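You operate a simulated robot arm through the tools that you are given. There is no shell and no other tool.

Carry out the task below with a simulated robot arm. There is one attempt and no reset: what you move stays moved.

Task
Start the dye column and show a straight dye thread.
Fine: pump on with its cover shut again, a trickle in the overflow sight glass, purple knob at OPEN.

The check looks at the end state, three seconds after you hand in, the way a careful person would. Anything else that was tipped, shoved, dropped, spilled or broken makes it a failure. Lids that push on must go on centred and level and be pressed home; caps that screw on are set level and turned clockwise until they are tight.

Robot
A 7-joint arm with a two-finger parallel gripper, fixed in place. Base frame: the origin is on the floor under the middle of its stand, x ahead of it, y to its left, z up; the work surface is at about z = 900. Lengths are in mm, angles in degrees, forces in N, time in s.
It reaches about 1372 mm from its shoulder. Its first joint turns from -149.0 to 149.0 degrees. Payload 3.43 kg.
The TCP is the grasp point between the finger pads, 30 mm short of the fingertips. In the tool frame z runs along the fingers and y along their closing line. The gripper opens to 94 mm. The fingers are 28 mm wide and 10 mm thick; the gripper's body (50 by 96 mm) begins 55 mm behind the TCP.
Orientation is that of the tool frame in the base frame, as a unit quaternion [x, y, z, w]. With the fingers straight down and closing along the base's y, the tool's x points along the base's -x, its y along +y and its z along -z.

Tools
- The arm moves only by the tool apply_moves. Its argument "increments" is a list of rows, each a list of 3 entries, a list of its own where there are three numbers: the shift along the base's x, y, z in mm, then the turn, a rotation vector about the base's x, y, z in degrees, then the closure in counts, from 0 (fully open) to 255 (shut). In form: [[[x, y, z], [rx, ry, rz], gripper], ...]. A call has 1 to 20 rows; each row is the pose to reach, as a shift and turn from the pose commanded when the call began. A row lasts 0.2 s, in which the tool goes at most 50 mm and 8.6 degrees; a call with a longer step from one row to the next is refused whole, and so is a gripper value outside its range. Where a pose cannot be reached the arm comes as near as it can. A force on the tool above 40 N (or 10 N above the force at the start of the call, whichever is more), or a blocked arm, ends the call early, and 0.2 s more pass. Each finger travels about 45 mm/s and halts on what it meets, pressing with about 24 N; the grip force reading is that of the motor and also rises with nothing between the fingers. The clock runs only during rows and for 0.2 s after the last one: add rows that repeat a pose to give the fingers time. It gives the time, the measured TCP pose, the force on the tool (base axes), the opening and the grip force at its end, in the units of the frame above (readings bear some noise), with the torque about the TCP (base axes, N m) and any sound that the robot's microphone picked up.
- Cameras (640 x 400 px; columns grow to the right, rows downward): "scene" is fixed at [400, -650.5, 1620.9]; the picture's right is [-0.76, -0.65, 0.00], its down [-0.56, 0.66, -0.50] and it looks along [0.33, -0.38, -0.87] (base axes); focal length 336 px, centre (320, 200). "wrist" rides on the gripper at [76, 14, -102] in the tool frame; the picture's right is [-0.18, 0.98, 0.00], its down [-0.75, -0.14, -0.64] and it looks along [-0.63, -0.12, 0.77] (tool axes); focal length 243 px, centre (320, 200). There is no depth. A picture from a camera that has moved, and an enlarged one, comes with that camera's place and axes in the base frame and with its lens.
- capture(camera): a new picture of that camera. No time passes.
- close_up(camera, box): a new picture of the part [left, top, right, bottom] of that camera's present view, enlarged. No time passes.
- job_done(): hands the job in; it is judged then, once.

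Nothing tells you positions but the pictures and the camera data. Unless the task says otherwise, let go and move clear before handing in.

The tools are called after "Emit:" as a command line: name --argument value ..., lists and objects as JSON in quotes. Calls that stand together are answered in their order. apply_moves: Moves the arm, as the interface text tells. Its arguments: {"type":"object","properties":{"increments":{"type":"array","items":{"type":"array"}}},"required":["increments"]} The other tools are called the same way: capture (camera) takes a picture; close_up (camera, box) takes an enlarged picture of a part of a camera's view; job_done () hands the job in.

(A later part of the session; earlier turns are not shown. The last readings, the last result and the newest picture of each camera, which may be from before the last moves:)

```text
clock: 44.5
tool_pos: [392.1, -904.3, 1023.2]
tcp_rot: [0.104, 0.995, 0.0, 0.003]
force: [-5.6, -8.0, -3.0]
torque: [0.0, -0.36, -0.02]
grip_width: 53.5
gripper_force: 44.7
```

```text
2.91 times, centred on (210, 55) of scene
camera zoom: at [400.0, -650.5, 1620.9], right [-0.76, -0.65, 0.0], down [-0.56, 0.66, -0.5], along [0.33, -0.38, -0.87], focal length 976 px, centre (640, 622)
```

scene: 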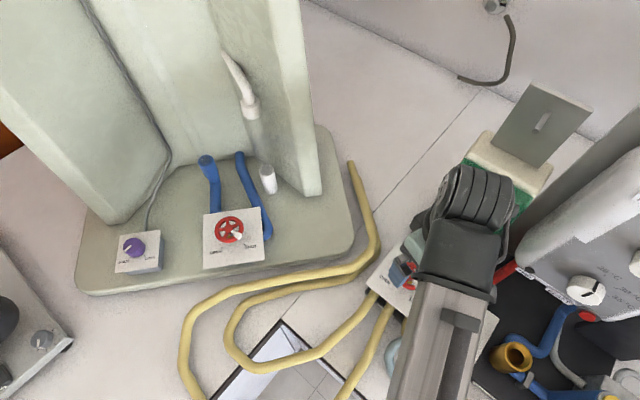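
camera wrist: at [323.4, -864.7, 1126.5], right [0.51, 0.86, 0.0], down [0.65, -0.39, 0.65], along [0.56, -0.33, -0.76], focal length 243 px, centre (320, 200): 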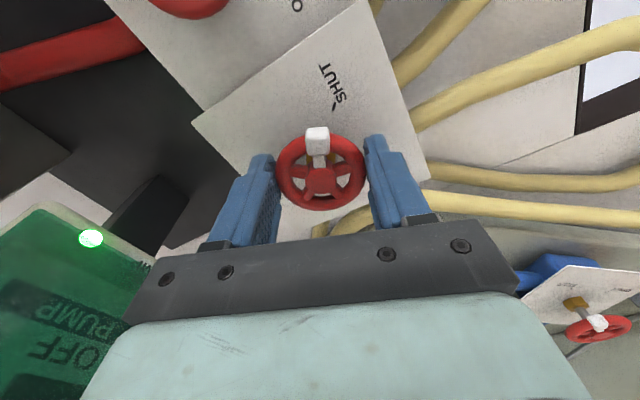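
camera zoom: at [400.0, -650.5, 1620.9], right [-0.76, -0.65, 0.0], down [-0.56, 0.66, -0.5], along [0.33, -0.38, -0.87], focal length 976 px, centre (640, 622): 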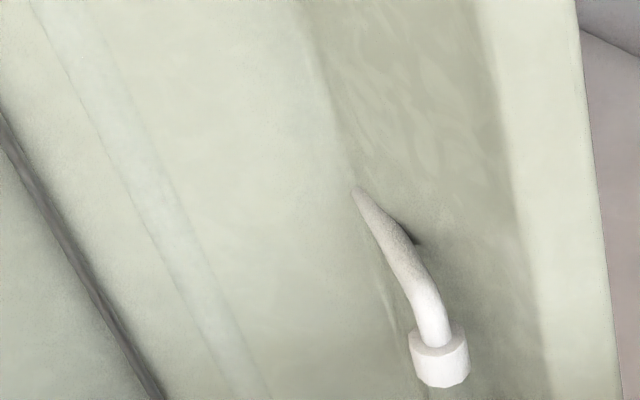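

The sight glass is dry so far. I'll open V1 a bit further and wait a few seconds.

Emit:
apply_moves --increments '[[[0, 0, 0], [0, 0, 5], 255], [[0, 0, 0], [0, 0, 10], 255], [[0, 0, 0], [0, 0, 10], 255], [[0, 0, 0], [0, 0, 10], 255], [[0, 0, 0], [0, 0, 10], 255], [[0, 0, 0], [0, 0, 10], 255], [[0, 0, 0], [0, 0, 10], 255], [[0, 0, 0], [0, 0, 10], 255], [[0, 0, 0], [0, 0, 10], 255], [[0, 0, 0], [0, 0, 10], 255]]'

Emit:
close_up --camera "scene" --box '[190, 60, 300, 280]'

Emit:
capture --camera "wrist"

```text
clock: 46.7
tool_pos: [392.1, -904.2, 1023.1]
tcp_rot: [0.019, 1.0, -0.001, 0.003]
force: [-7.0, -24.4, -8.1]
torque: [-0.21, 0.39, -0.07]
grip_width: 53.4
gripper_force: 45.2
```

```text
1.82 times, centred on (245, 170) of scene
camera zoom: at [400.0, -650.5, 1620.9], right [-0.76, -0.65, 0.0], down [-0.56, 0.66, -0.5], along [0.33, -0.38, -0.87], focal length 610 px, centre (456, 254)
```

zoom: 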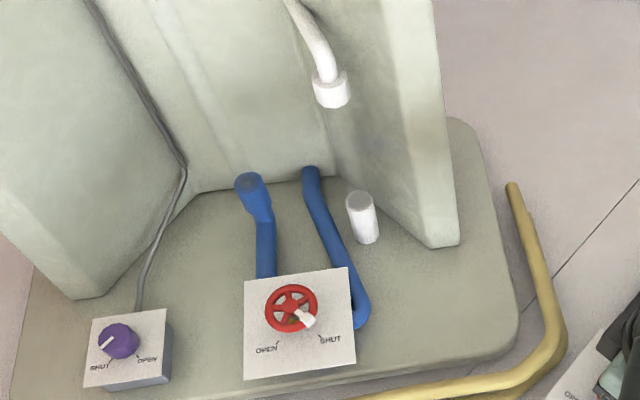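

```text
taken
camera wrist: at [314.2, -888.2, 1126.5], right [0.22, 0.98, 0.0], down [0.74, -0.17, 0.65], along [0.63, -0.14, -0.76], focal length 243 px, centre (320, 200)
```

wrist: 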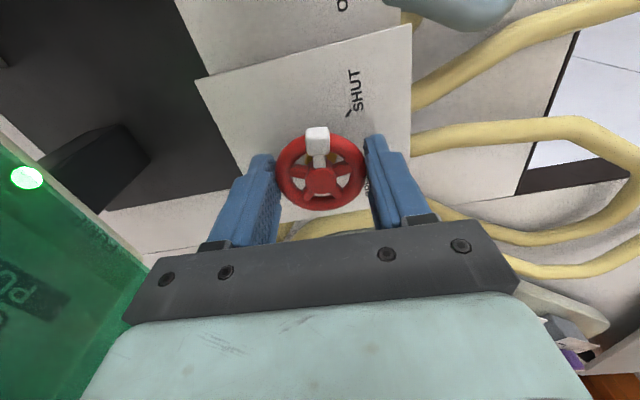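

No trickle yet, and a slight side load to relieve. I'll open another 20° and wait.

Emit:
apply_moves --increments '[[[-0.5, -1.5, -0.5], [0, 0, 0], 255], [[-0.5, -1.5, -0.5], [0, 0, 6], 255], [[-0.5, -1.5, -0.5], [0, 0, 13], 255], [[-0.5, -1.5, -0.5], [0, 0, 20], 255], [[-0.5, -1.5, -0.5], [0, 0, 20], 255], [[-0.5, -1.5, -0.5], [0, 0, 20], 255], [[-0.5, -1.5, -0.5], [0, 0, 20], 255], [[-0.5, -1.5, -0.5], [0, 0, 20], 255], [[-0.5, -1.5, -0.5], [0, 0, 20], 255], [[-0.5, -1.5, -0.5], [0, 0, 20], 255], [[-0.5, -1.5, -0.5], [0, 0, 20], 255]]'

Emit:
close_up --camera "scene" --box '[190, 60, 300, 280]'

Emit:
capture --camera "wrist"

```text
clock: 49.1
tool_pos: [390.5, -905.5, 1024.2]
tcp_rot: [-0.155, 0.988, 0.001, 0.004]
force: [4.8, -20.9, 14.8]
torque: [0.14, -0.51, -0.07]
grip_width: 53.4
gripper_force: 45.4
```

```text
1.82 times, centred on (245, 170) of scene
camera zoom: at [400.0, -650.5, 1620.9], right [-0.76, -0.65, 0.0], down [-0.56, 0.66, -0.5], along [0.33, -0.38, -0.87], focal length 610 px, centre (456, 254)
```

zoom: 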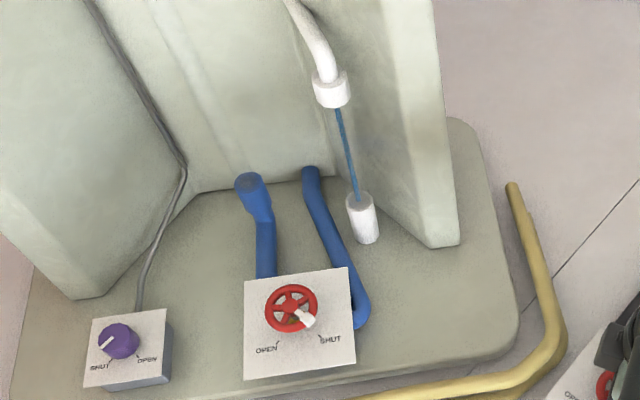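

```text
taken
camera wrist: at [312.9, -916.4, 1126.4], right [-0.13, 0.99, 0.0], down [0.76, 0.1, 0.65], along [0.64, 0.08, -0.76], focal length 243 px, centre (320, 200)
```

wrist: 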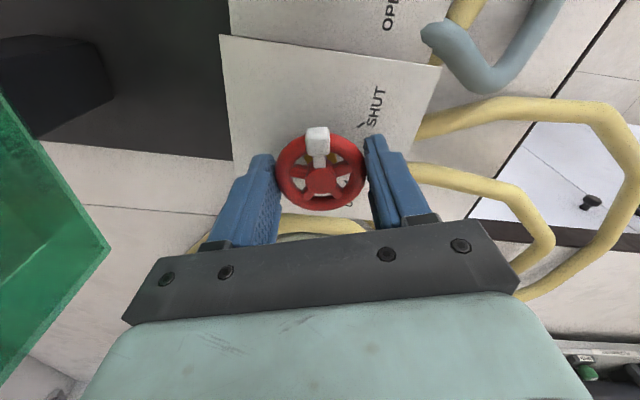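

Water now runs in the overflow sight glass. I'll zoom in to judge how strong it is.

Emit:
close_up --camera "scene" --box '[215, 80, 295, 200]'

Emit:
close_up --camera "scene" --box '[0, 0, 320, 200]'

```text
3.33 times, centred on (255, 140) of scene
camera zoom: at [400.0, -650.5, 1620.9], right [-0.76, -0.65, 0.0], down [-0.56, 0.66, -0.5], along [0.33, -0.38, -0.87], focal length 1119 px, centre (537, 400)
```

zoom: 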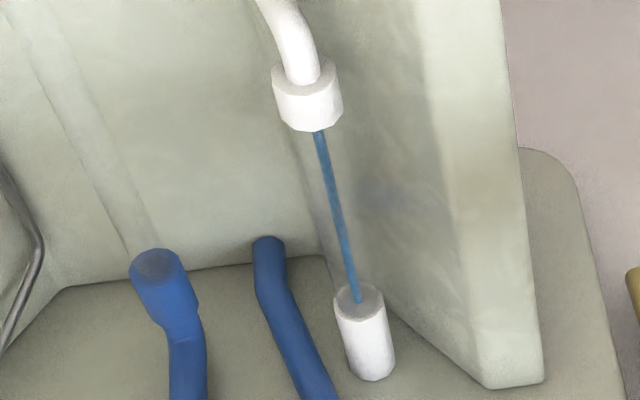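

```text
2.00 times, centred on (160, 100) of scene
camera zoom: at [400.0, -650.5, 1620.9], right [-0.76, -0.65, 0.0], down [-0.56, 0.66, -0.5], along [0.33, -0.38, -0.87], focal length 671 px, centre (640, 400)
```

zoom: 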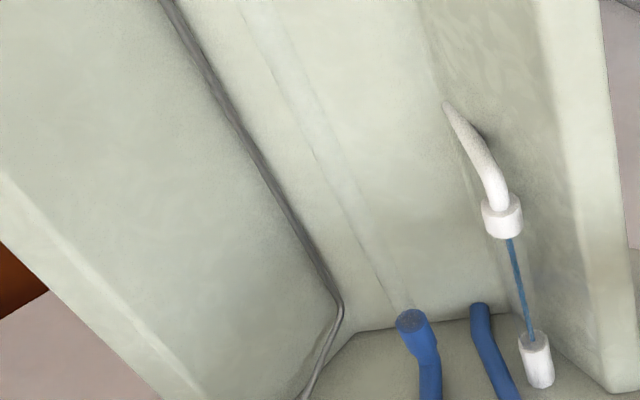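

It is a thin thread of water, a trickle. I'll release V1 gently and lift off, then re-check.

Emit:
apply_moves --increments '[[[0, -1, 0.7], [0, 0, 0], 255], [[0, -1, 0.7], [0, 0, 0], 180], [[0, -1, 0.7], [0, 0, 0], 100], [[0, -1, 0.7], [0, 0, 0], 0], [[0, -1, 0.7], [0, 0, 0], 0], [[0, -1, 25], [0, 0, 0], 0], [[0, -1, 60], [0, 0, 0], 0], [[0, -1, 100], [0, 0, 0], 0], [[0, -1, 130], [0, 0, 0], 0]]'

Emit:
close_up --camera "wrist" --box '[220, 0, 420, 160]'

Emit:
close_up --camera "scene" --box '[215, 80, 295, 200]'

```text
clock: 51.1
tool_pos: [391.8, -906.0, 1156.3]
tcp_rot: [-0.156, 0.988, 0.002, 0.003]
force: [0.0, 0.5, -0.6]
torque: [0.0, 0.02, 0.0]
grip_width: 93.9
gripper_force: 0.0
```

```text
2.50 times, centred on (320, 80) of wrist
camera zoom: at [313.7, -916.9, 1257.2], right [-0.13, 0.99, 0.0], down [0.76, 0.09, 0.65], along [0.64, 0.08, -0.76], focal length 606 px, centre (320, 500)
```

zoom: 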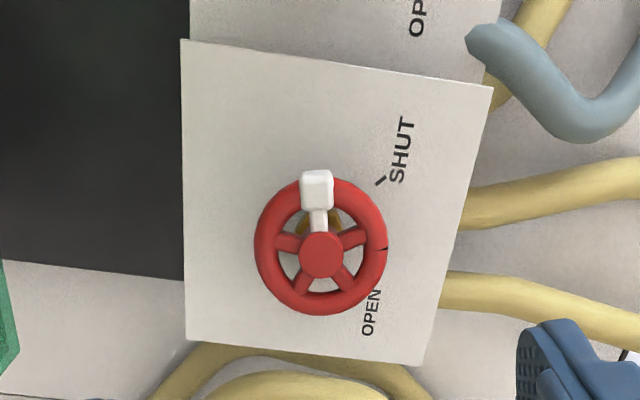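

```text
3.33 times, centred on (255, 140) of scene
camera zoom: at [400.0, -650.5, 1620.9], right [-0.76, -0.65, 0.0], down [-0.56, 0.66, -0.5], along [0.33, -0.38, -0.87], focal length 1119 px, centre (537, 400)
```

zoom: 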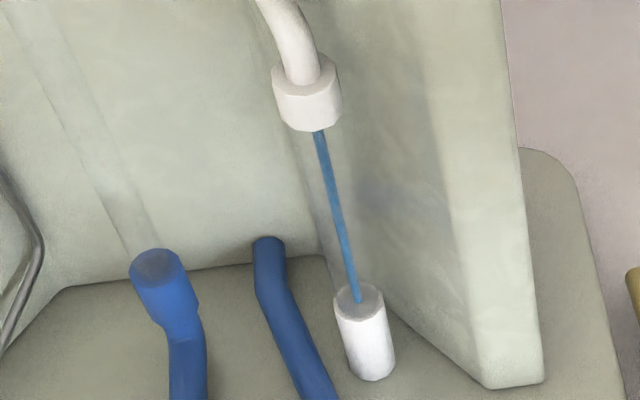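

The trickle holds after release. Next I'll move over to the column valve V3 at ≈ (720,-749).

Emit:
apply_moves --increments '[[[36, 17, 0], [0, 0, -2], 0], [[72, 35, 0], [0, 0, -4], 0], [[108, 52, 0], [0, 0, -6], 0], [[145, 70, -10], [0, 0, -8], 0], [[182, 87, -20], [0, 0, -11], 0], [[218, 104, -30], [0, 0, -14], 0], [[255, 122, -40], [0, 0, -17], 0], [[290, 139, -45], [0, 0, -20], 0], [[310, 150, -50], [0, 0, -20], 0], [[310, 150, -50], [0, 0, -20], 0]]'

Emit:
capture --camera "wrist"

Emit:
capture --camera "scene"

```text
clock: 53.3
tool_pos: [702.3, -753.5, 1105.2]
tcp_rot: [0.019, 1.0, 0.001, 0.003]
force: [-0.5, -0.1, 0.4]
torque: [-0.01, -0.01, 0.03]
grip_width: 93.9
gripper_force: 0.0
```

```text
taken
camera wrist: at [624.0, -737.4, 1207.0], right [0.22, 0.98, 0.0], down [0.74, -0.17, 0.65], along [0.63, -0.14, -0.76], focal length 243 px, centre (320, 200)
```

wrist: 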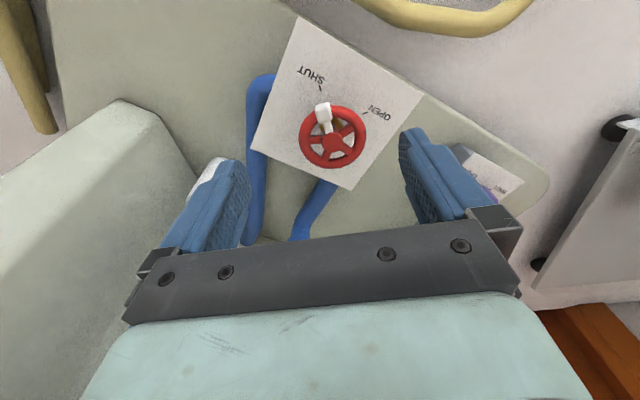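

```text
taken
```

scene: 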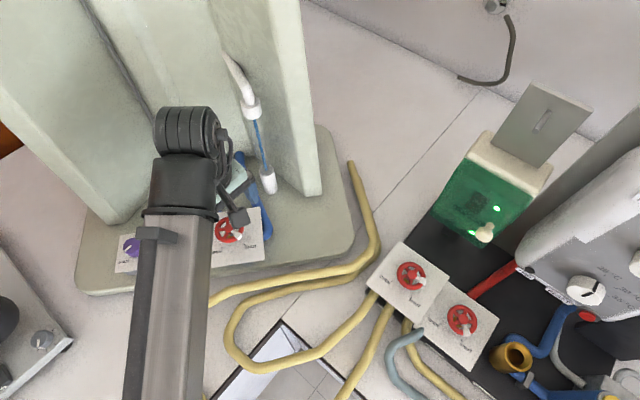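

Emit:
close_up --camera "wrist" --box '[240, 20, 440, 220]'

Emit:
close_up --camera "scene" --box '[150, 80, 310, 280]'

```text
2.00 times, centred on (340, 120) of wrist
camera zoom: at [624.0, -737.4, 1207.0], right [0.22, 0.98, 0.0], down [0.74, -0.17, 0.65], along [0.63, -0.14, -0.76], focal length 485 px, centre (280, 360)
```

zoom: 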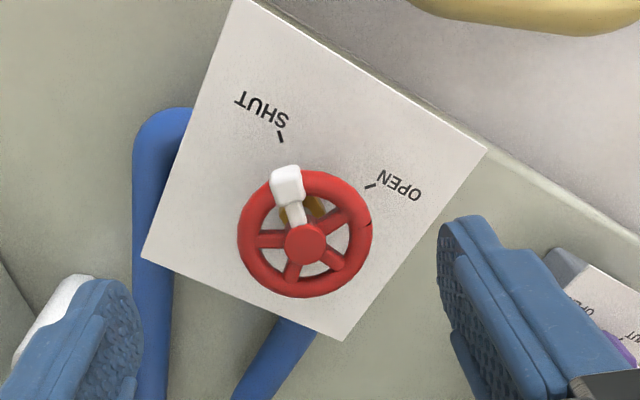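

```text
2.00 times, centred on (230, 180) of scene
camera zoom: at [400.0, -650.5, 1620.9], right [-0.76, -0.65, 0.0], down [-0.56, 0.66, -0.5], along [0.33, -0.38, -0.87], focal length 671 px, centre (500, 240)
```

zoom: 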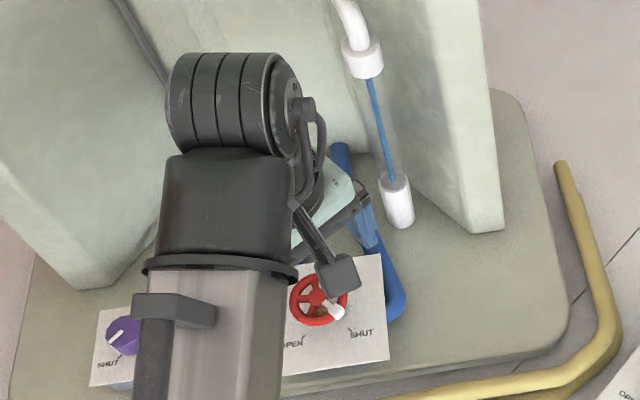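

V3 is at SHUT (tab on its tick), wheel center ≈ (712,-746,1027). I'll descend over it, stopping a bit above to refine.

Emit:
apply_moves --increments '[[[5, 4, -15], [0, 0, 0], 0], [[10.2, 7.2, -35], [0, 0, 0], 0], [[10.2, 7.2, -52], [0, 0, 0], 0], [[10.2, 7.2, -60], [0, 0, 0], 0], [[10.2, 7.2, -60], [0, 0, 0], 0]]'

Emit:
close_up --camera "wrist" --box '[230, 60, 410, 240]'

```text
clock: 54.5
tool_pos: [711.4, -747.8, 1045.1]
tcp_rot: [0.017, 1.0, 0.001, 0.003]
force: [-0.3, 0.2, 0.2]
torque: [-0.04, 0.01, -0.04]
grip_width: 94.2
gripper_force: 0.1
```

```text
2.22 times, centred on (320, 150) of wrist
camera zoom: at [634.1, -731.2, 1146.8], right [0.22, 0.98, 0.0], down [0.74, -0.17, 0.65], along [0.63, -0.14, -0.76], focal length 539 px, centre (320, 311)
```

zoom: 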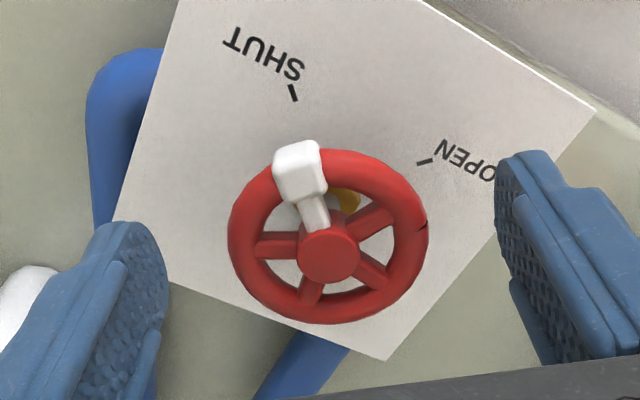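

Wheel center confirmed at ≈ (711.6,-747,1024). Closing on the rim.

Emit:
apply_moves --increments '[[[0.2, 0.6, -6], [0, 0, 0], 0], [[0.2, 0.6, -6], [0, 0, 0], 60], [[0.2, 0.6, -6], [0, 0, 0], 120], [[0.2, 0.6, -6], [0, 0, 0], 180], [[0.2, 0.6, -6], [0, 0, 0], 255], [[0.2, 0.6, -6], [0, 0, 0], 255], [[0.2, 0.6, -6], [0, 0, 0], 255]]'

Emit:
close_up --camera "wrist" --box '[230, 60, 410, 240]'

```text
clock: 56.1
tool_pos: [711.3, -745.9, 1038.2]
tcp_rot: [0.018, 1.0, 0.001, 0.004]
force: [-0.8, 2.9, -1.3]
torque: [0.03, -0.09, 0.01]
grip_width: 57.2
gripper_force: 44.9
```

```text
2.22 times, centred on (320, 150) of wrist
camera zoom: at [634.1, -730.5, 1140.7], right [0.22, 0.98, 0.0], down [0.74, -0.17, 0.65], along [0.63, -0.14, -0.76], focal length 539 px, centre (320, 311)
```

zoom: 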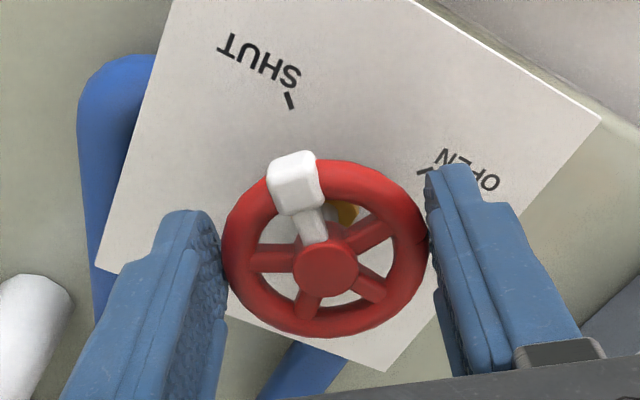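

Gripped (57.2 mm). Now a gentle counter-clockwise turn of V3 in steps, watching both the sight glass and the column.

Emit:
apply_moves --increments '[[[0, 0, 0], [0, 0, 5], 255], [[0, 0, 0], [0, 0, 10], 255], [[0, 0, 0], [0, 0, 15], 255], [[0, 0, 0], [0, 0, 20], 255], [[0, 0, 0], [0, 0, 20], 255], [[0, 0, 0], [0, 0, 20], 255], [[0, 0, 0], [0, 0, 20], 255], [[0, 0, 0], [0, 0, 20], 255], [[0, 0, 0], [0, 0, 20], 255]]'

Emit:
close_up --camera "wrist" --box '[230, 60, 410, 240]'

Emit:
capture --camera "scene"

Emit:
close_up --camera "scene" --box '[215, 80, 295, 200]'

```text
clock: 58.1
tool_pos: [711.8, -750.2, 1037.8]
tcp_rot: [-0.155, 0.988, 0.001, 0.003]
force: [-3.0, -10.3, 3.3]
torque: [-0.54, 0.46, -0.1]
grip_width: 57.2
gripper_force: 45.0
```

```text
2.22 times, centred on (320, 150) of wrist
camera zoom: at [633.3, -760.0, 1140.7], right [-0.13, 0.99, 0.0], down [0.76, 0.09, 0.65], along [0.64, 0.08, -0.76], focal length 539 px, centre (320, 311)
```

zoom: 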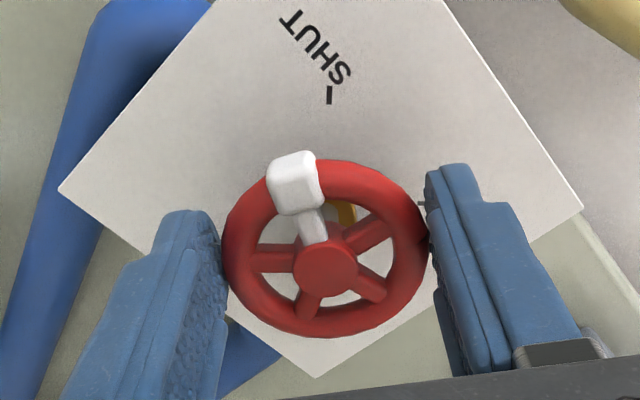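

```text
taken
```

scene: 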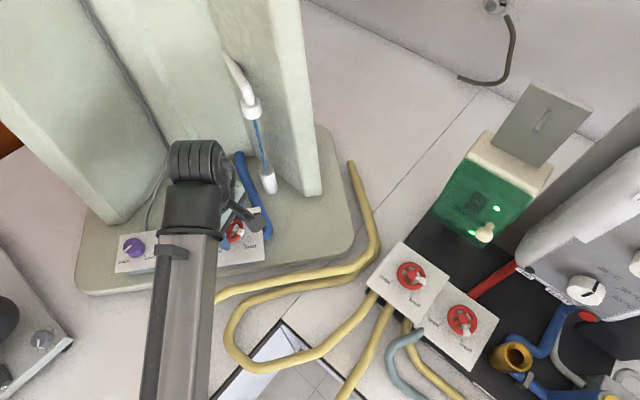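

```text
3.33 times, centred on (255, 140) of scene
camera zoom: at [400.0, -650.5, 1620.9], right [-0.76, -0.65, 0.0], down [-0.56, 0.66, -0.5], along [0.33, -0.38, -0.87], focal length 1119 px, centre (537, 400)
```

zoom: 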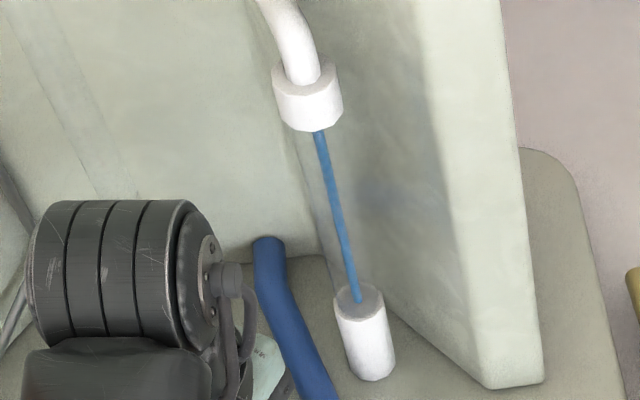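

V3 has moved 20° and the trickle is unchanged. I'll open it a little more and look again.

Emit:
apply_moves --increments '[[[0, 0, 0], [0, 0, 5], 255], [[0, 0, 0], [0, 0, 10], 255], [[0, 0, 0], [0, 0, 15], 255], [[0, 0, 0], [0, 0, 20], 255], [[0, 0, 0], [0, 0, 20], 255], [[0, 0, 0], [0, 0, 20], 255], [[0, 0, 0], [0, 0, 20], 255], [[0, 0, 0], [0, 0, 20], 255], [[0, 0, 0], [0, 0, 20], 255], [[0, 0, 0], [0, 0, 20], 255], [[0, 0, 0], [0, 0, 20], 255]]'

Emit:
close_up --camera "scene" --box '[215, 80, 295, 200]'

Emit:
close_up --camera "wrist" --box '[230, 60, 410, 240]'

```text
clock: 59.4
tool_pos: [714.6, -751.9, 1038.3]
tcp_rot: [-0.325, 0.946, -0.003, 0.006]
force: [2.4, -5.3, -3.4]
torque: [0.45, 0.11, -0.08]
grip_width: 56.9
gripper_force: 45.2
stopped in row 6: the force on the tool passed its limit at 41 N (the readings are from after the stop); the commanded pose is now the measured one
```

```text
3.33 times, centred on (255, 140) of scene
camera zoom: at [400.0, -650.5, 1620.9], right [-0.76, -0.65, 0.0], down [-0.56, 0.66, -0.5], along [0.33, -0.38, -0.87], focal length 1119 px, centre (537, 400)
```

zoom: 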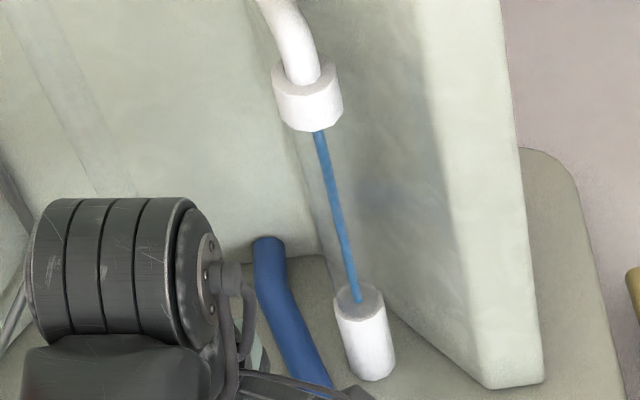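

```text
2.22 times, centred on (320, 150) of wrist
camera zoom: at [643.1, -786.8, 1140.2], right [-0.46, 0.89, -0.01], down [0.67, 0.35, 0.65], along [0.58, 0.29, -0.76], focal length 539 px, centre (320, 311)
```

zoom: 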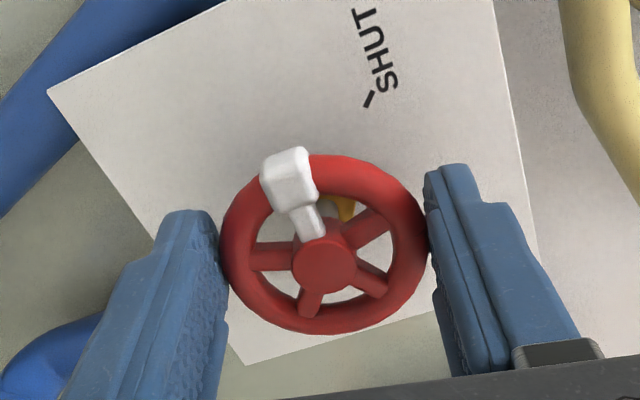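

V3 is about 40° open with the trickle unchanged. I'll let go and lift, then examine the column tube itself.

Emit:
apply_moves --increments '[[[0, 0, 0], [0, 0, 0], 180], [[0, 0, 0], [0, 0, 0], 100], [[0, 0, 0], [0, 0, 0], 0], [[0, 0, 0], [0, 0, 0], 0], [[0, 0, 0], [0, 0, 0], 0], [[0, 0, 25], [0, 0, 0], 0], [[0, 0, 60], [0, 0, 0], 0], [[-20, 15, 80], [0, 0, -8], 0], [[-50, 40, 90], [0, 0, -16], 0], [[-90, 60, 95], [0, 0, -24], 0], [[-130, 80, 95], [0, 0, -32], 0], [[-130, 80, 95], [0, 0, -38], 0]]'

Emit:
capture --camera "scene"

Emit:
capture --camera "wrist"

```text
clock: 62.0
tool_pos: [583.9, -669.3, 1133.8]
tcp_rot: [0.0, 1.0, -0.004, 0.005]
force: [-0.6, -0.1, -0.1]
torque: [0.03, 0.02, 0.01]
grip_width: 94.0
gripper_force: 0.1
```

```text
taken
```

scene: 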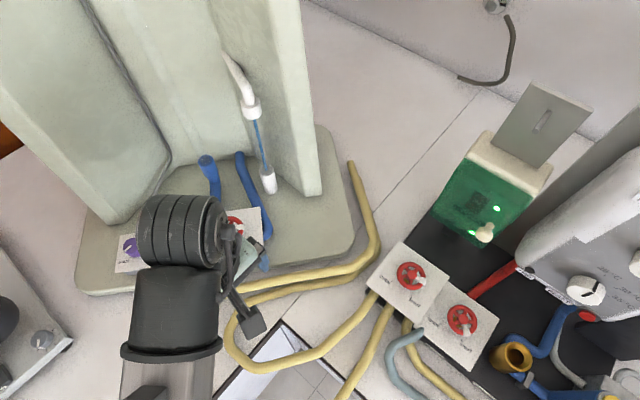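

```text
taken
camera wrist: at [505.2, -654.8, 1236.3], right [0.19, 0.98, -0.01], down [0.75, -0.14, 0.65], along [0.64, -0.13, -0.76], focal length 243 px, centre (320, 200)
```

wrist: 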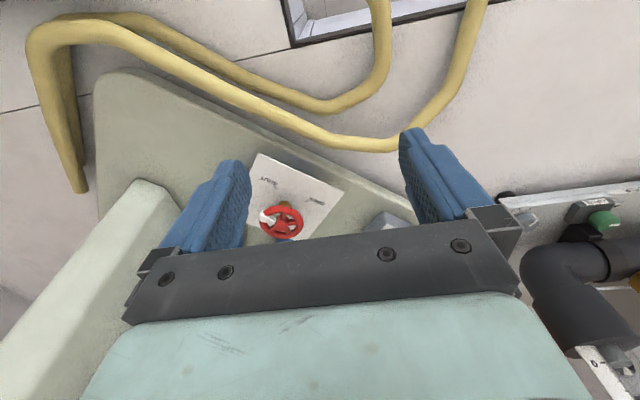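

Emit:
close_up --camera "wrist" --box '[230, 140, 350, 250]'

Emit:
close_up --camera "scene" --box '[80, 0, 280, 200]'

Emit:
close_up --camera "scene" --box '[215, 80, 295, 200]'

```text
3.64 times, centred on (290, 195) of wrist
camera zoom: at [505.2, -654.8, 1236.3], right [0.19, 0.98, -0.01], down [0.75, -0.14, 0.65], along [0.64, -0.13, -0.76], focal length 882 px, centre (429, 218)
```

zoom: 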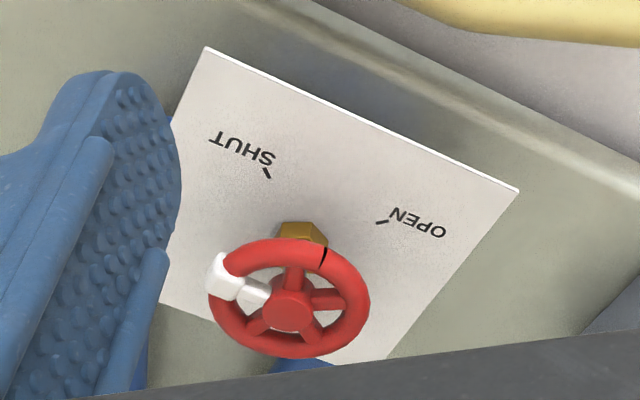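

```text
2.00 times, centred on (180, 100) of scene
camera zoom: at [400.0, -650.5, 1620.9], right [-0.76, -0.65, 0.0], down [-0.56, 0.66, -0.5], along [0.33, -0.38, -0.87], focal length 671 px, centre (600, 400)
```

zoom: 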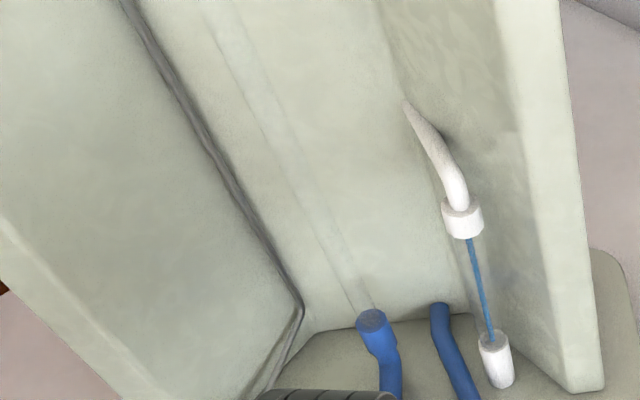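

```text
3.33 times, centred on (255, 140) of scene
camera zoom: at [400.0, -650.5, 1620.9], right [-0.76, -0.65, 0.0], down [-0.56, 0.66, -0.5], along [0.33, -0.38, -0.87], focal length 1119 px, centre (537, 400)
```

zoom: 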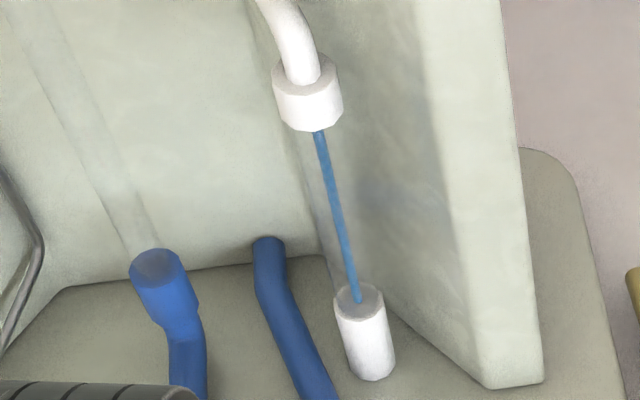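

The trickle is steady. Next is the purple dye knob near (846,-602,995); I'll move above it for a look.

Emit:
apply_moves --increments '[[[35, 15, 0], [0, 0, 0], 0], [[75, 30, 0], [0, 0, 0], 0], [[120, 42, -5], [0, 0, 0], 0], [[165, 54, -15], [0, 0, 0], 0], [[205, 62, -20], [0, 0, 0], 0], [[235, 66, -25], [0, 0, 0], 0], [[235, 66, -25], [0, 0, 0], 0]]'

Emit:
capture --camera "wrist"

Emit:
capture --camera "scene"

```text
clock: 63.6
tool_pos: [818.6, -604.3, 1110.7]
tcp_rot: [0.001, 1.0, -0.005, 0.004]
force: [0.0, 0.2, 0.2]
torque: [-0.03, -0.02, -0.02]
grip_width: 94.0
gripper_force: 0.0
```

```text
taken
camera wrist: at [740.9, -590.1, 1212.1], right [0.19, 0.98, -0.01], down [0.75, -0.14, 0.65], along [0.64, -0.13, -0.76], focal length 243 px, centre (320, 200)
```

wrist: 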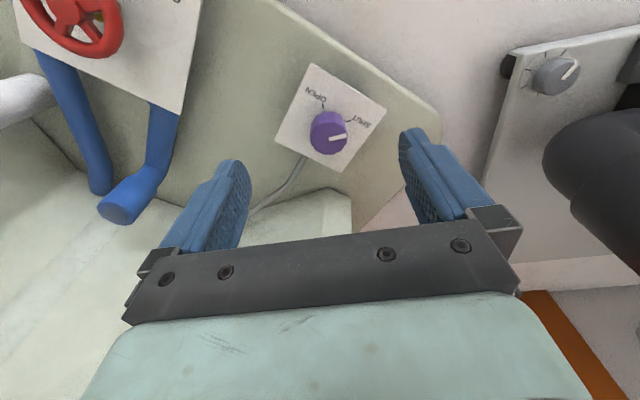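

```text
taken
```

scene: 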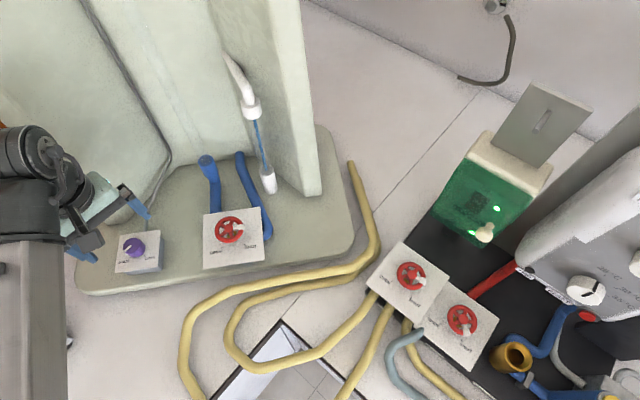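

Emit:
close_up --camera "wrist" --box '[265, 50, 405, 190]'

Emit:
close_up --camera "scene" --box '[80, 190, 200, 300]'

Emit:
close_up --camera "scene" --box '[180, 190, 290, 290]'

```text
2.86 times, centred on (335, 120) of wrist
camera zoom: at [740.9, -590.1, 1212.1], right [0.19, 0.98, -0.01], down [0.75, -0.14, 0.65], along [0.64, -0.13, -0.76], focal length 693 px, centre (277, 429)
```

zoom: 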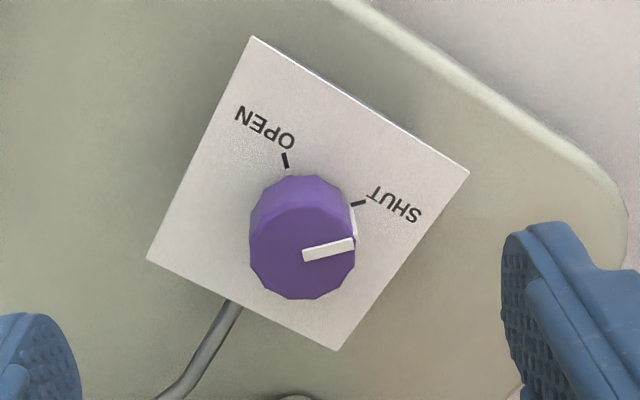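

```text
3.64 times, centred on (140, 245) of scene
camera zoom: at [400.0, -650.5, 1620.9], right [-0.76, -0.65, 0.0], down [-0.56, 0.66, -0.5], along [0.33, -0.38, -0.87], focal length 1220 px, centre (974, 36)
```

zoom: 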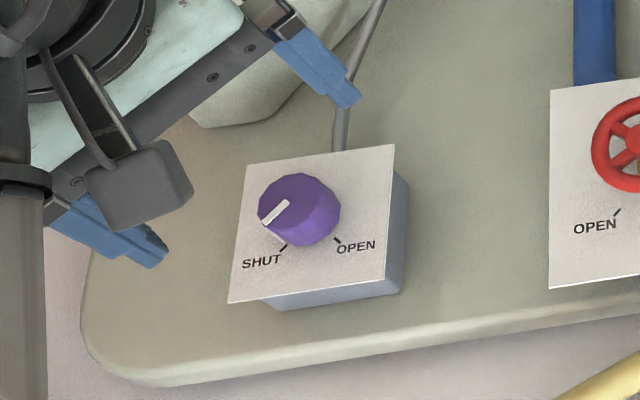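

```text
4.00 times, centred on (235, 240) of scene
camera zoom: at [400.0, -650.5, 1620.9], right [-0.76, -0.65, 0.0], down [-0.56, 0.66, -0.5], along [0.33, -0.38, -0.87], focal length 1342 px, centre (660, 40)
```

zoom: 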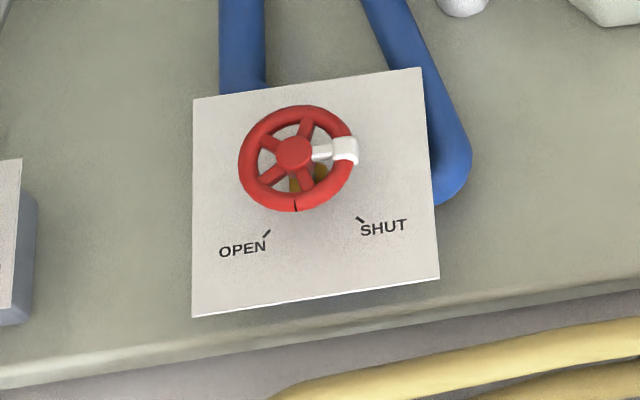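

The knob's white line points at SHUT; OPEN is about 97° away counter-clockwise (seen from above). The knob top is ≈ (849,-603,990), about 35 mm across. I'll descend over it and refine.

Emit:
apply_moves --increments '[[[12, 0, -20], [0, 0, 0], 0], [[24, 1, -45], [0, 0, 0], 0], [[29.5, 1.3, -70], [0, 0, 0], 0], [[29.5, 1.3, -85], [0, 0, 0], 0], [[29.5, 1.3, -85], [0, 0, 0], 0]]'

Emit:
capture --camera "wrist"

Emit:
close_up --camera "wrist" --box '[250, 80, 400, 230]'

Emit:
close_up --camera "scene" --box '[80, 190, 200, 300]'

```text
clock: 64.8
tool_pos: [849.8, -602.8, 1024.9]
tcp_rot: [0.0, 1.0, -0.005, 0.005]
force: [0.0, -0.8, -0.1]
torque: [-0.01, 0.01, 0.0]
grip_width: 93.8
gripper_force: 0.0
```

```text
taken
camera wrist: at [771.1, -588.1, 1127.0], right [0.18, 0.98, -0.01], down [0.75, -0.14, 0.65], along [0.64, -0.13, -0.76], focal length 243 px, centre (320, 200)
```

wrist: 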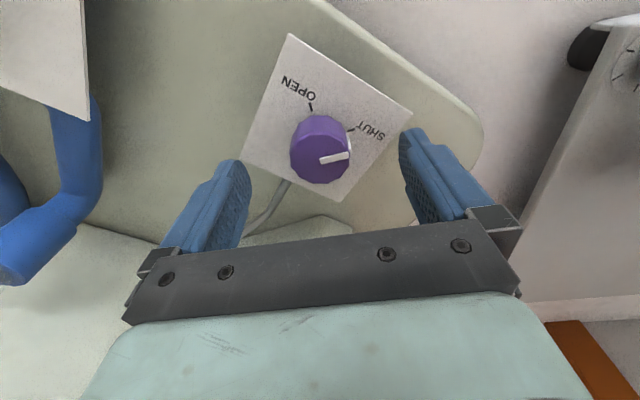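

```text
2.67 times, centred on (325, 155) of wrist
camera zoom: at [771.1, -588.1, 1127.0], right [0.18, 0.98, -0.01], down [0.75, -0.14, 0.65], along [0.64, -0.13, -0.76], focal length 647 px, centre (307, 320)
```

zoom: 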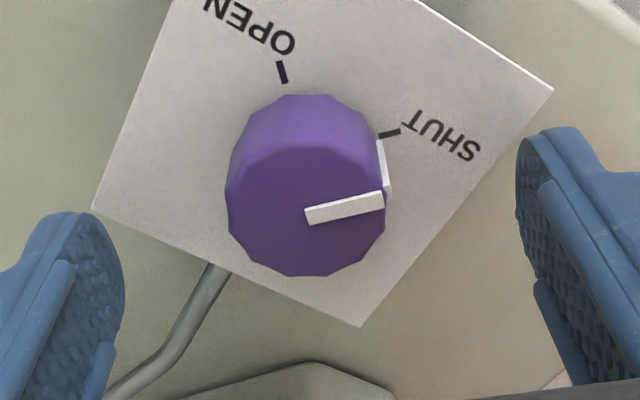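

```text
3.64 times, centred on (140, 245) of scene
camera zoom: at [400.0, -650.5, 1620.9], right [-0.76, -0.65, 0.0], down [-0.56, 0.66, -0.5], along [0.33, -0.38, -0.87], focal length 1220 px, centre (974, 36)
```

zoom: 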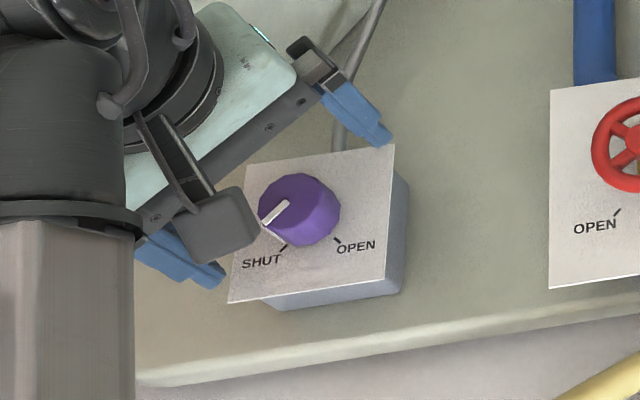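

Centered to within 1–2 mm. Lowering so the tips stay just above the plate, then closing on the knob.

Emit:
apply_moves --increments '[[[0.5, 0, -8], [0, 0, 0], 0], [[0.5, 0, -16], [0, 0, 0], 0], [[0.5, 0, -16], [0, 0, 0], 60], [[0.5, 0, -16], [0, 0, 0], 120], [[0.5, 0, -16], [0, 0, 0], 180], [[0.5, 0, -16], [0, 0, 0], 255], [[0.5, 0, -16], [0, 0, 0], 255], [[0.5, 0, -16], [0, 0, 0], 255], [[0.5, 0, -16], [0, 0, 0], 255]]'

Emit:
close_up --camera "wrist" --box '[230, 80, 410, 240]'

```text
clock: 66.3
tool_pos: [850.0, -598.4, 1011.4]
tcp_rot: [-0.001, 1.0, 0.0, 0.005]
force: [1.3, 1.1, 13.6]
torque: [0.67, 0.17, -0.03]
grip_width: 43.6
gripper_force: 10.9
stopped in row 7: the force on the tool passed its limit at 72 N (the readings are from after the stop); the commanded pose is now the measured one
```

```text
2.50 times, centred on (320, 160) of wrist
camera zoom: at [771.3, -585.0, 1112.7], right [0.18, 0.98, 0.0], down [0.75, -0.14, 0.65], along [0.64, -0.12, -0.76], focal length 606 px, centre (320, 300)
```

zoom: 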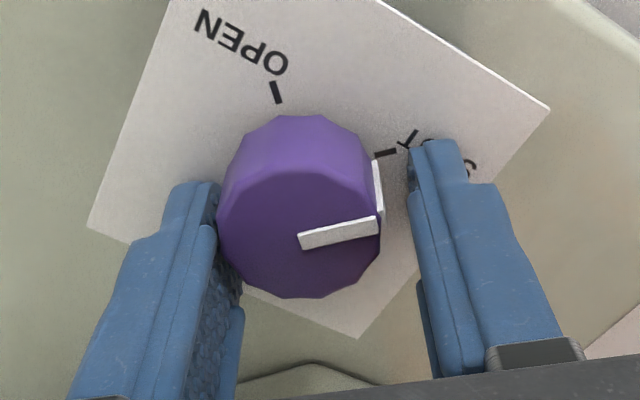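

The tips touched the plate (it's a bit higher than I estimated), so the motion stopped. I'll raise 6 mm, re-center in y and check that nothing shifted before closing.

Emit:
apply_moves --increments '[[[0, 0, 4], [0, 0, 0], 120], [[0, -1.5, 7], [0, 0, 0], 100], [[0, -3, 7], [0, 0, 0], 100], [[0, -3, 7], [0, 0, 0], 100]]'

Emit:
close_up --camera "wrist" --box '[230, 80, 410, 240]'

Emit:
close_up --camera "scene" --box '[80, 190, 200, 300]'

```text
clock: 67.3
tool_pos: [849.9, -601.1, 1015.1]
tcp_rot: [-0.001, 1.0, 0.0, 0.004]
force: [-0.2, 0.0, -0.3]
torque: [0.01, -0.02, -0.02]
grip_width: 57.4
gripper_force: 0.1
```

```text
2.50 times, centred on (320, 160) of wrist
camera zoom: at [771.3, -588.4, 1118.2], right [0.18, 0.98, 0.0], down [0.75, -0.14, 0.65], along [0.64, -0.12, -0.76], focal length 606 px, centre (320, 300)
```

zoom: 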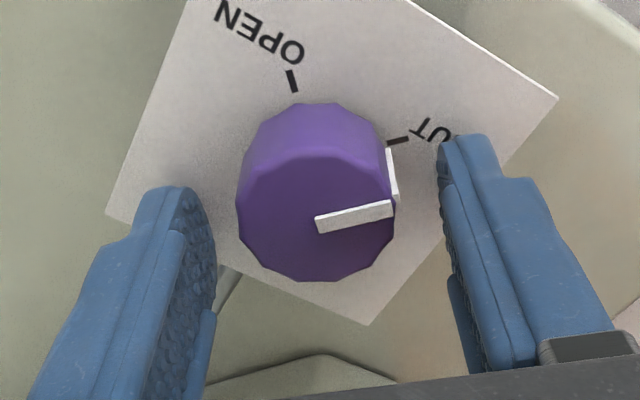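

```text
3.64 times, centred on (140, 245) of scene
camera zoom: at [400.0, -650.5, 1620.9], right [-0.76, -0.65, 0.0], down [-0.56, 0.66, -0.5], along [0.33, -0.38, -0.87], focal length 1220 px, centre (974, 36)
```

zoom: 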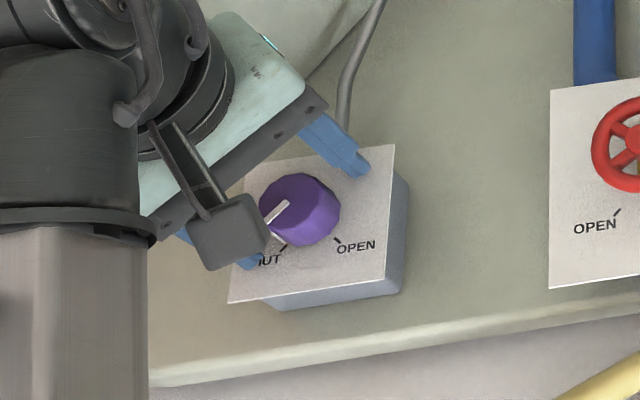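

Emit:
apply_moves --increments '[[[0, -2.8, 0], [0, 0, 0], 100], [[0, -2.8, 0], [0, 0, 0], 140], [[0, -2.8, 0], [0, 0, 0], 200], [[0, -2.8, 0], [0, 0, 0], 255], [[0, -2.8, 0], [0, 0, 0], 255], [[0, -2.8, 0], [0, 0, 0], 255]]'

Emit:
close_up --camera "wrist" --box '[230, 80, 410, 240]'

```text
clock: 68.7
tool_pos: [850.1, -601.7, 1015.5]
tcp_rot: [-0.002, 1.0, 0.001, 0.004]
force: [-5.8, 33.8, -6.9]
torque: [0.15, -0.14, -0.09]
grip_width: 33.0
gripper_force: 45.2
```

```text
2.50 times, centred on (320, 160) of wrist
camera zoom: at [771.9, -588.4, 1118.5], right [0.18, 0.98, 0.0], down [0.75, -0.14, 0.65], along [0.64, -0.11, -0.76], focal length 606 px, centre (320, 300)
```

zoom: 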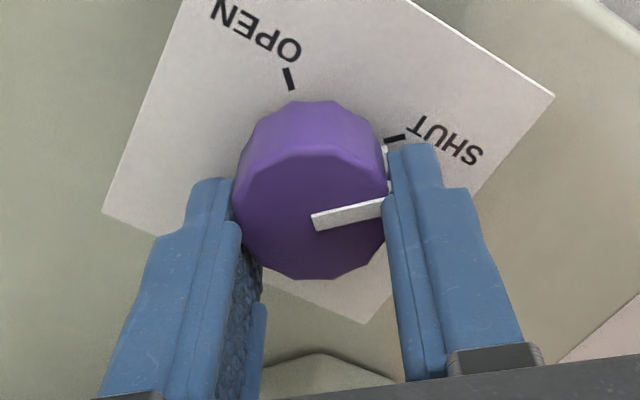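

The grip shows my center is off by ~2 mm in y and ~4 mm in x. I'll open slightly, re-center and re-grip for a clean turn.

Emit:
apply_moves --increments '[[[0, 1, 0], [0, 0, 0], 140], [[0, 2.2, 0], [0, 0, 0], 120], [[-3.5, 2.2, 0], [0, 0, 0], 120], [[-3.5, 2.2, 0], [0, 0, 0], 120]]'

Emit:
close_up --camera "wrist" --box '[230, 80, 410, 240]'

```text
clock: 69.7
tool_pos: [847.1, -602.1, 1015.7]
tcp_rot: [-0.001, 1.0, -0.001, 0.004]
force: [-0.4, -0.7, 0.5]
torque: [0.0, -0.01, -0.01]
grip_width: 49.6
gripper_force: 0.0
```

```text
2.50 times, centred on (320, 160) of wrist
camera zoom: at [767.9, -588.5, 1118.4], right [0.18, 0.98, 0.0], down [0.75, -0.14, 0.65], along [0.64, -0.12, -0.76], focal length 606 px, centre (320, 300)
```

zoom: 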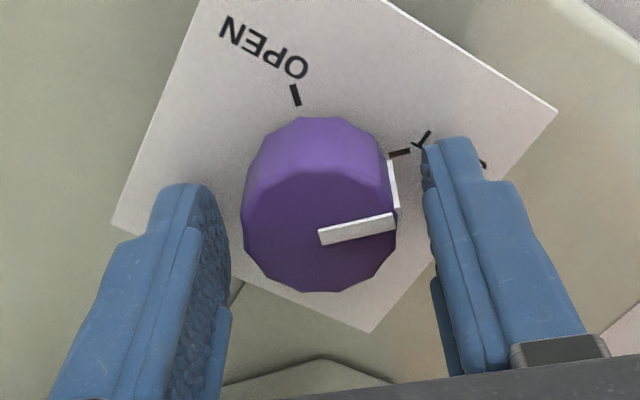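

Emit:
apply_moves --increments '[[[0, 0, 0], [0, 0, 0], 170], [[0, 0, 0], [0, 0, 0], 255], [[0, 0, 0], [0, 0, 0], 255], [[0, 0, 0], [0, 0, 0], 255]]'

Emit:
apply_moves --increments '[[[0, 0, 0], [0, 0, 4], 255], [[0, 0, 0], [0, 0, 8], 255], [[0, 0, 0], [0, 0, 8], 255]]'

Emit:
close_up --camera "wrist" --box '[230, 80, 410, 240]'

```text
clock: 70.7
tool_pos: [846.1, -601.6, 1016.7]
tcp_rot: [-0.001, 1.0, -0.001, 0.004]
force: [-1.0, 4.2, 0.6]
torque: [0.29, -0.11, 0.05]
grip_width: 33.0
gripper_force: 45.2
```

```text
clock: 71.5
tool_pos: [846.4, -601.1, 1017.1]
tcp_rot: [-0.072, 0.997, 0.0, 0.004]
force: [-2.8, 16.0, -0.4]
torque: [0.16, 0.06, -0.05]
grip_width: 33.4
gripper_force: 44.7
```

```text
2.50 times, centred on (320, 160) of wrist
camera zoom: at [766.8, -598.4, 1118.4], right [0.04, 1.0, 0.0], down [0.76, -0.03, 0.65], along [0.65, -0.03, -0.76], focal length 606 px, centre (320, 300)
```

zoom: 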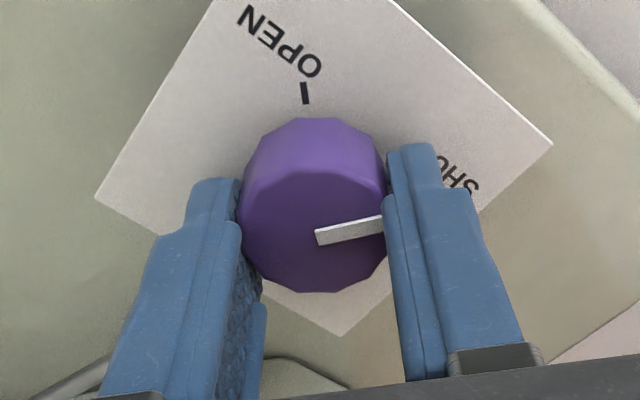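

The knob follows counter-clockwise with almost no torque, heading toward OPEN. Continuing the turn.

Emit:
apply_moves --increments '[[[0, 1, 0], [0, 0, 7], 255], [[0, 1.5, 0], [0, 0, 14], 255], [[0, 1.5, 0], [0, 0, 21], 255], [[0, 1.5, 0], [0, 0, 28], 255], [[0, 1.5, 0], [0, 0, 35], 255], [[0, 1.5, 0], [0, 0, 40], 255], [[0, 1.5, 0], [0, 0, 40], 255]]'

Emit:
close_up --camera "wrist" --box '[230, 80, 410, 240]'

Emit:
capture --camera "scene"

```text
clock: 73.0
tool_pos: [843.9, -599.1, 1016.2]
tcp_rot: [-0.409, 0.913, 0.004, 0.004]
force: [-0.6, 4.3, 2.8]
torque: [-0.98, 0.11, 0.0]
grip_width: 33.0
gripper_force: 44.9
stopped in row 7: the force on the tool passed its limit at 40 N (the readings are from after the stop); the commanded pose is now the measured one
```

```text
2.50 times, centred on (320, 160) of wrist
camera zoom: at [782.0, -647.3, 1118.5], right [-0.61, 0.79, 0.01], down [0.6, 0.46, 0.65], along [0.51, 0.4, -0.76], focal length 606 px, centre (320, 300)
```

zoom: 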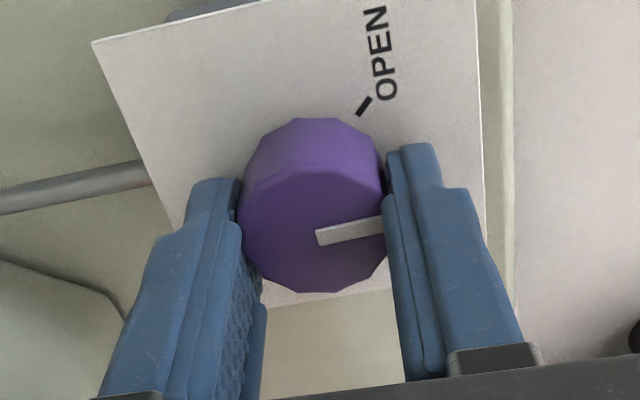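

```text
taken
```

scene: 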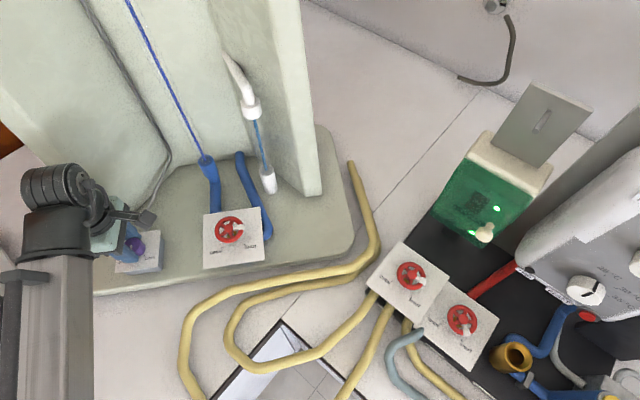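

A straight blue dye thread now runs down the column tube. The knob is about halfway; I'll complete the turn to the OPEN mark with a corrected rotation center.

Emit:
apply_moves --increments '[[[-0.5, 0.2, 0], [0, 0, 7], 255], [[-1, 0.3, 0], [0, 0, 14], 255], [[-1.5, 0.4, 0], [0, 0, 21], 255], [[-2, 0.4, 0], [0, 0, 28], 255], [[-2.5, 0.3, 0], [0, 0, 35], 255], [[-2.8, 0.2, 0], [0, 0, 40], 255], [[-2.8, 0.2, 0], [0, 0, 40], 255]]'

Emit:
close_up --camera "wrist" --box '[230, 80, 410, 240]'

Emit:
close_up --camera "scene" --box '[80, 190, 200, 300]'

```text
clock: 74.6
tool_pos: [841.5, -598.1, 1016.2]
tcp_rot: [-0.697, 0.717, 0.005, 0.002]
force: [-0.7, 18.1, 3.7]
torque: [0.71, -0.51, 0.06]
grip_width: 32.9
gripper_force: 45.7
```

```text
2.50 times, centred on (320, 160) of wrist
camera zoom: at [824.8, -674.7, 1118.3], right [-0.98, 0.21, 0.01], down [0.17, 0.74, 0.65], along [0.13, 0.64, -0.76], focal length 606 px, centre (320, 300)
```

zoom: 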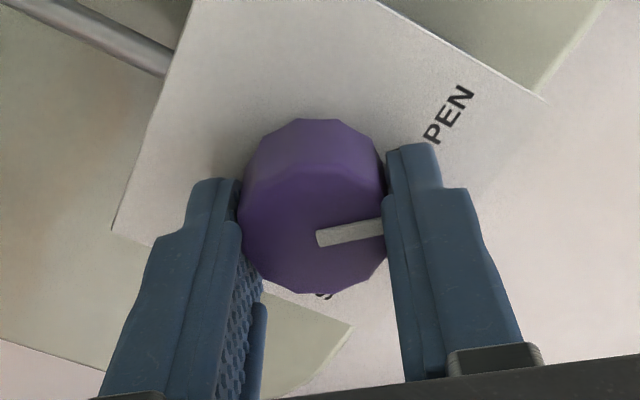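

```text
3.64 times, centred on (140, 245) of scene
camera zoom: at [400.0, -650.5, 1620.9], right [-0.76, -0.65, 0.0], down [-0.56, 0.66, -0.5], along [0.33, -0.38, -0.87], focal length 1220 px, centre (974, 36)
```

zoom: 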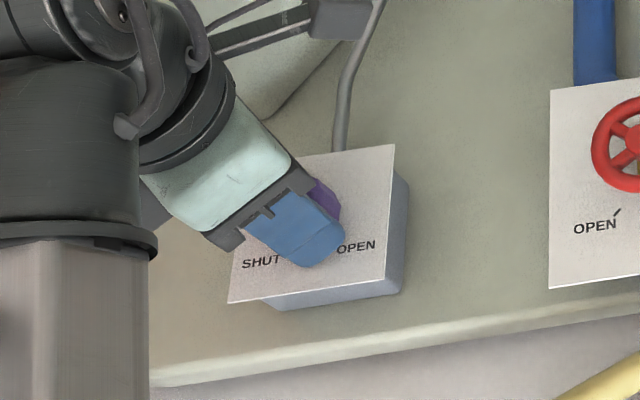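

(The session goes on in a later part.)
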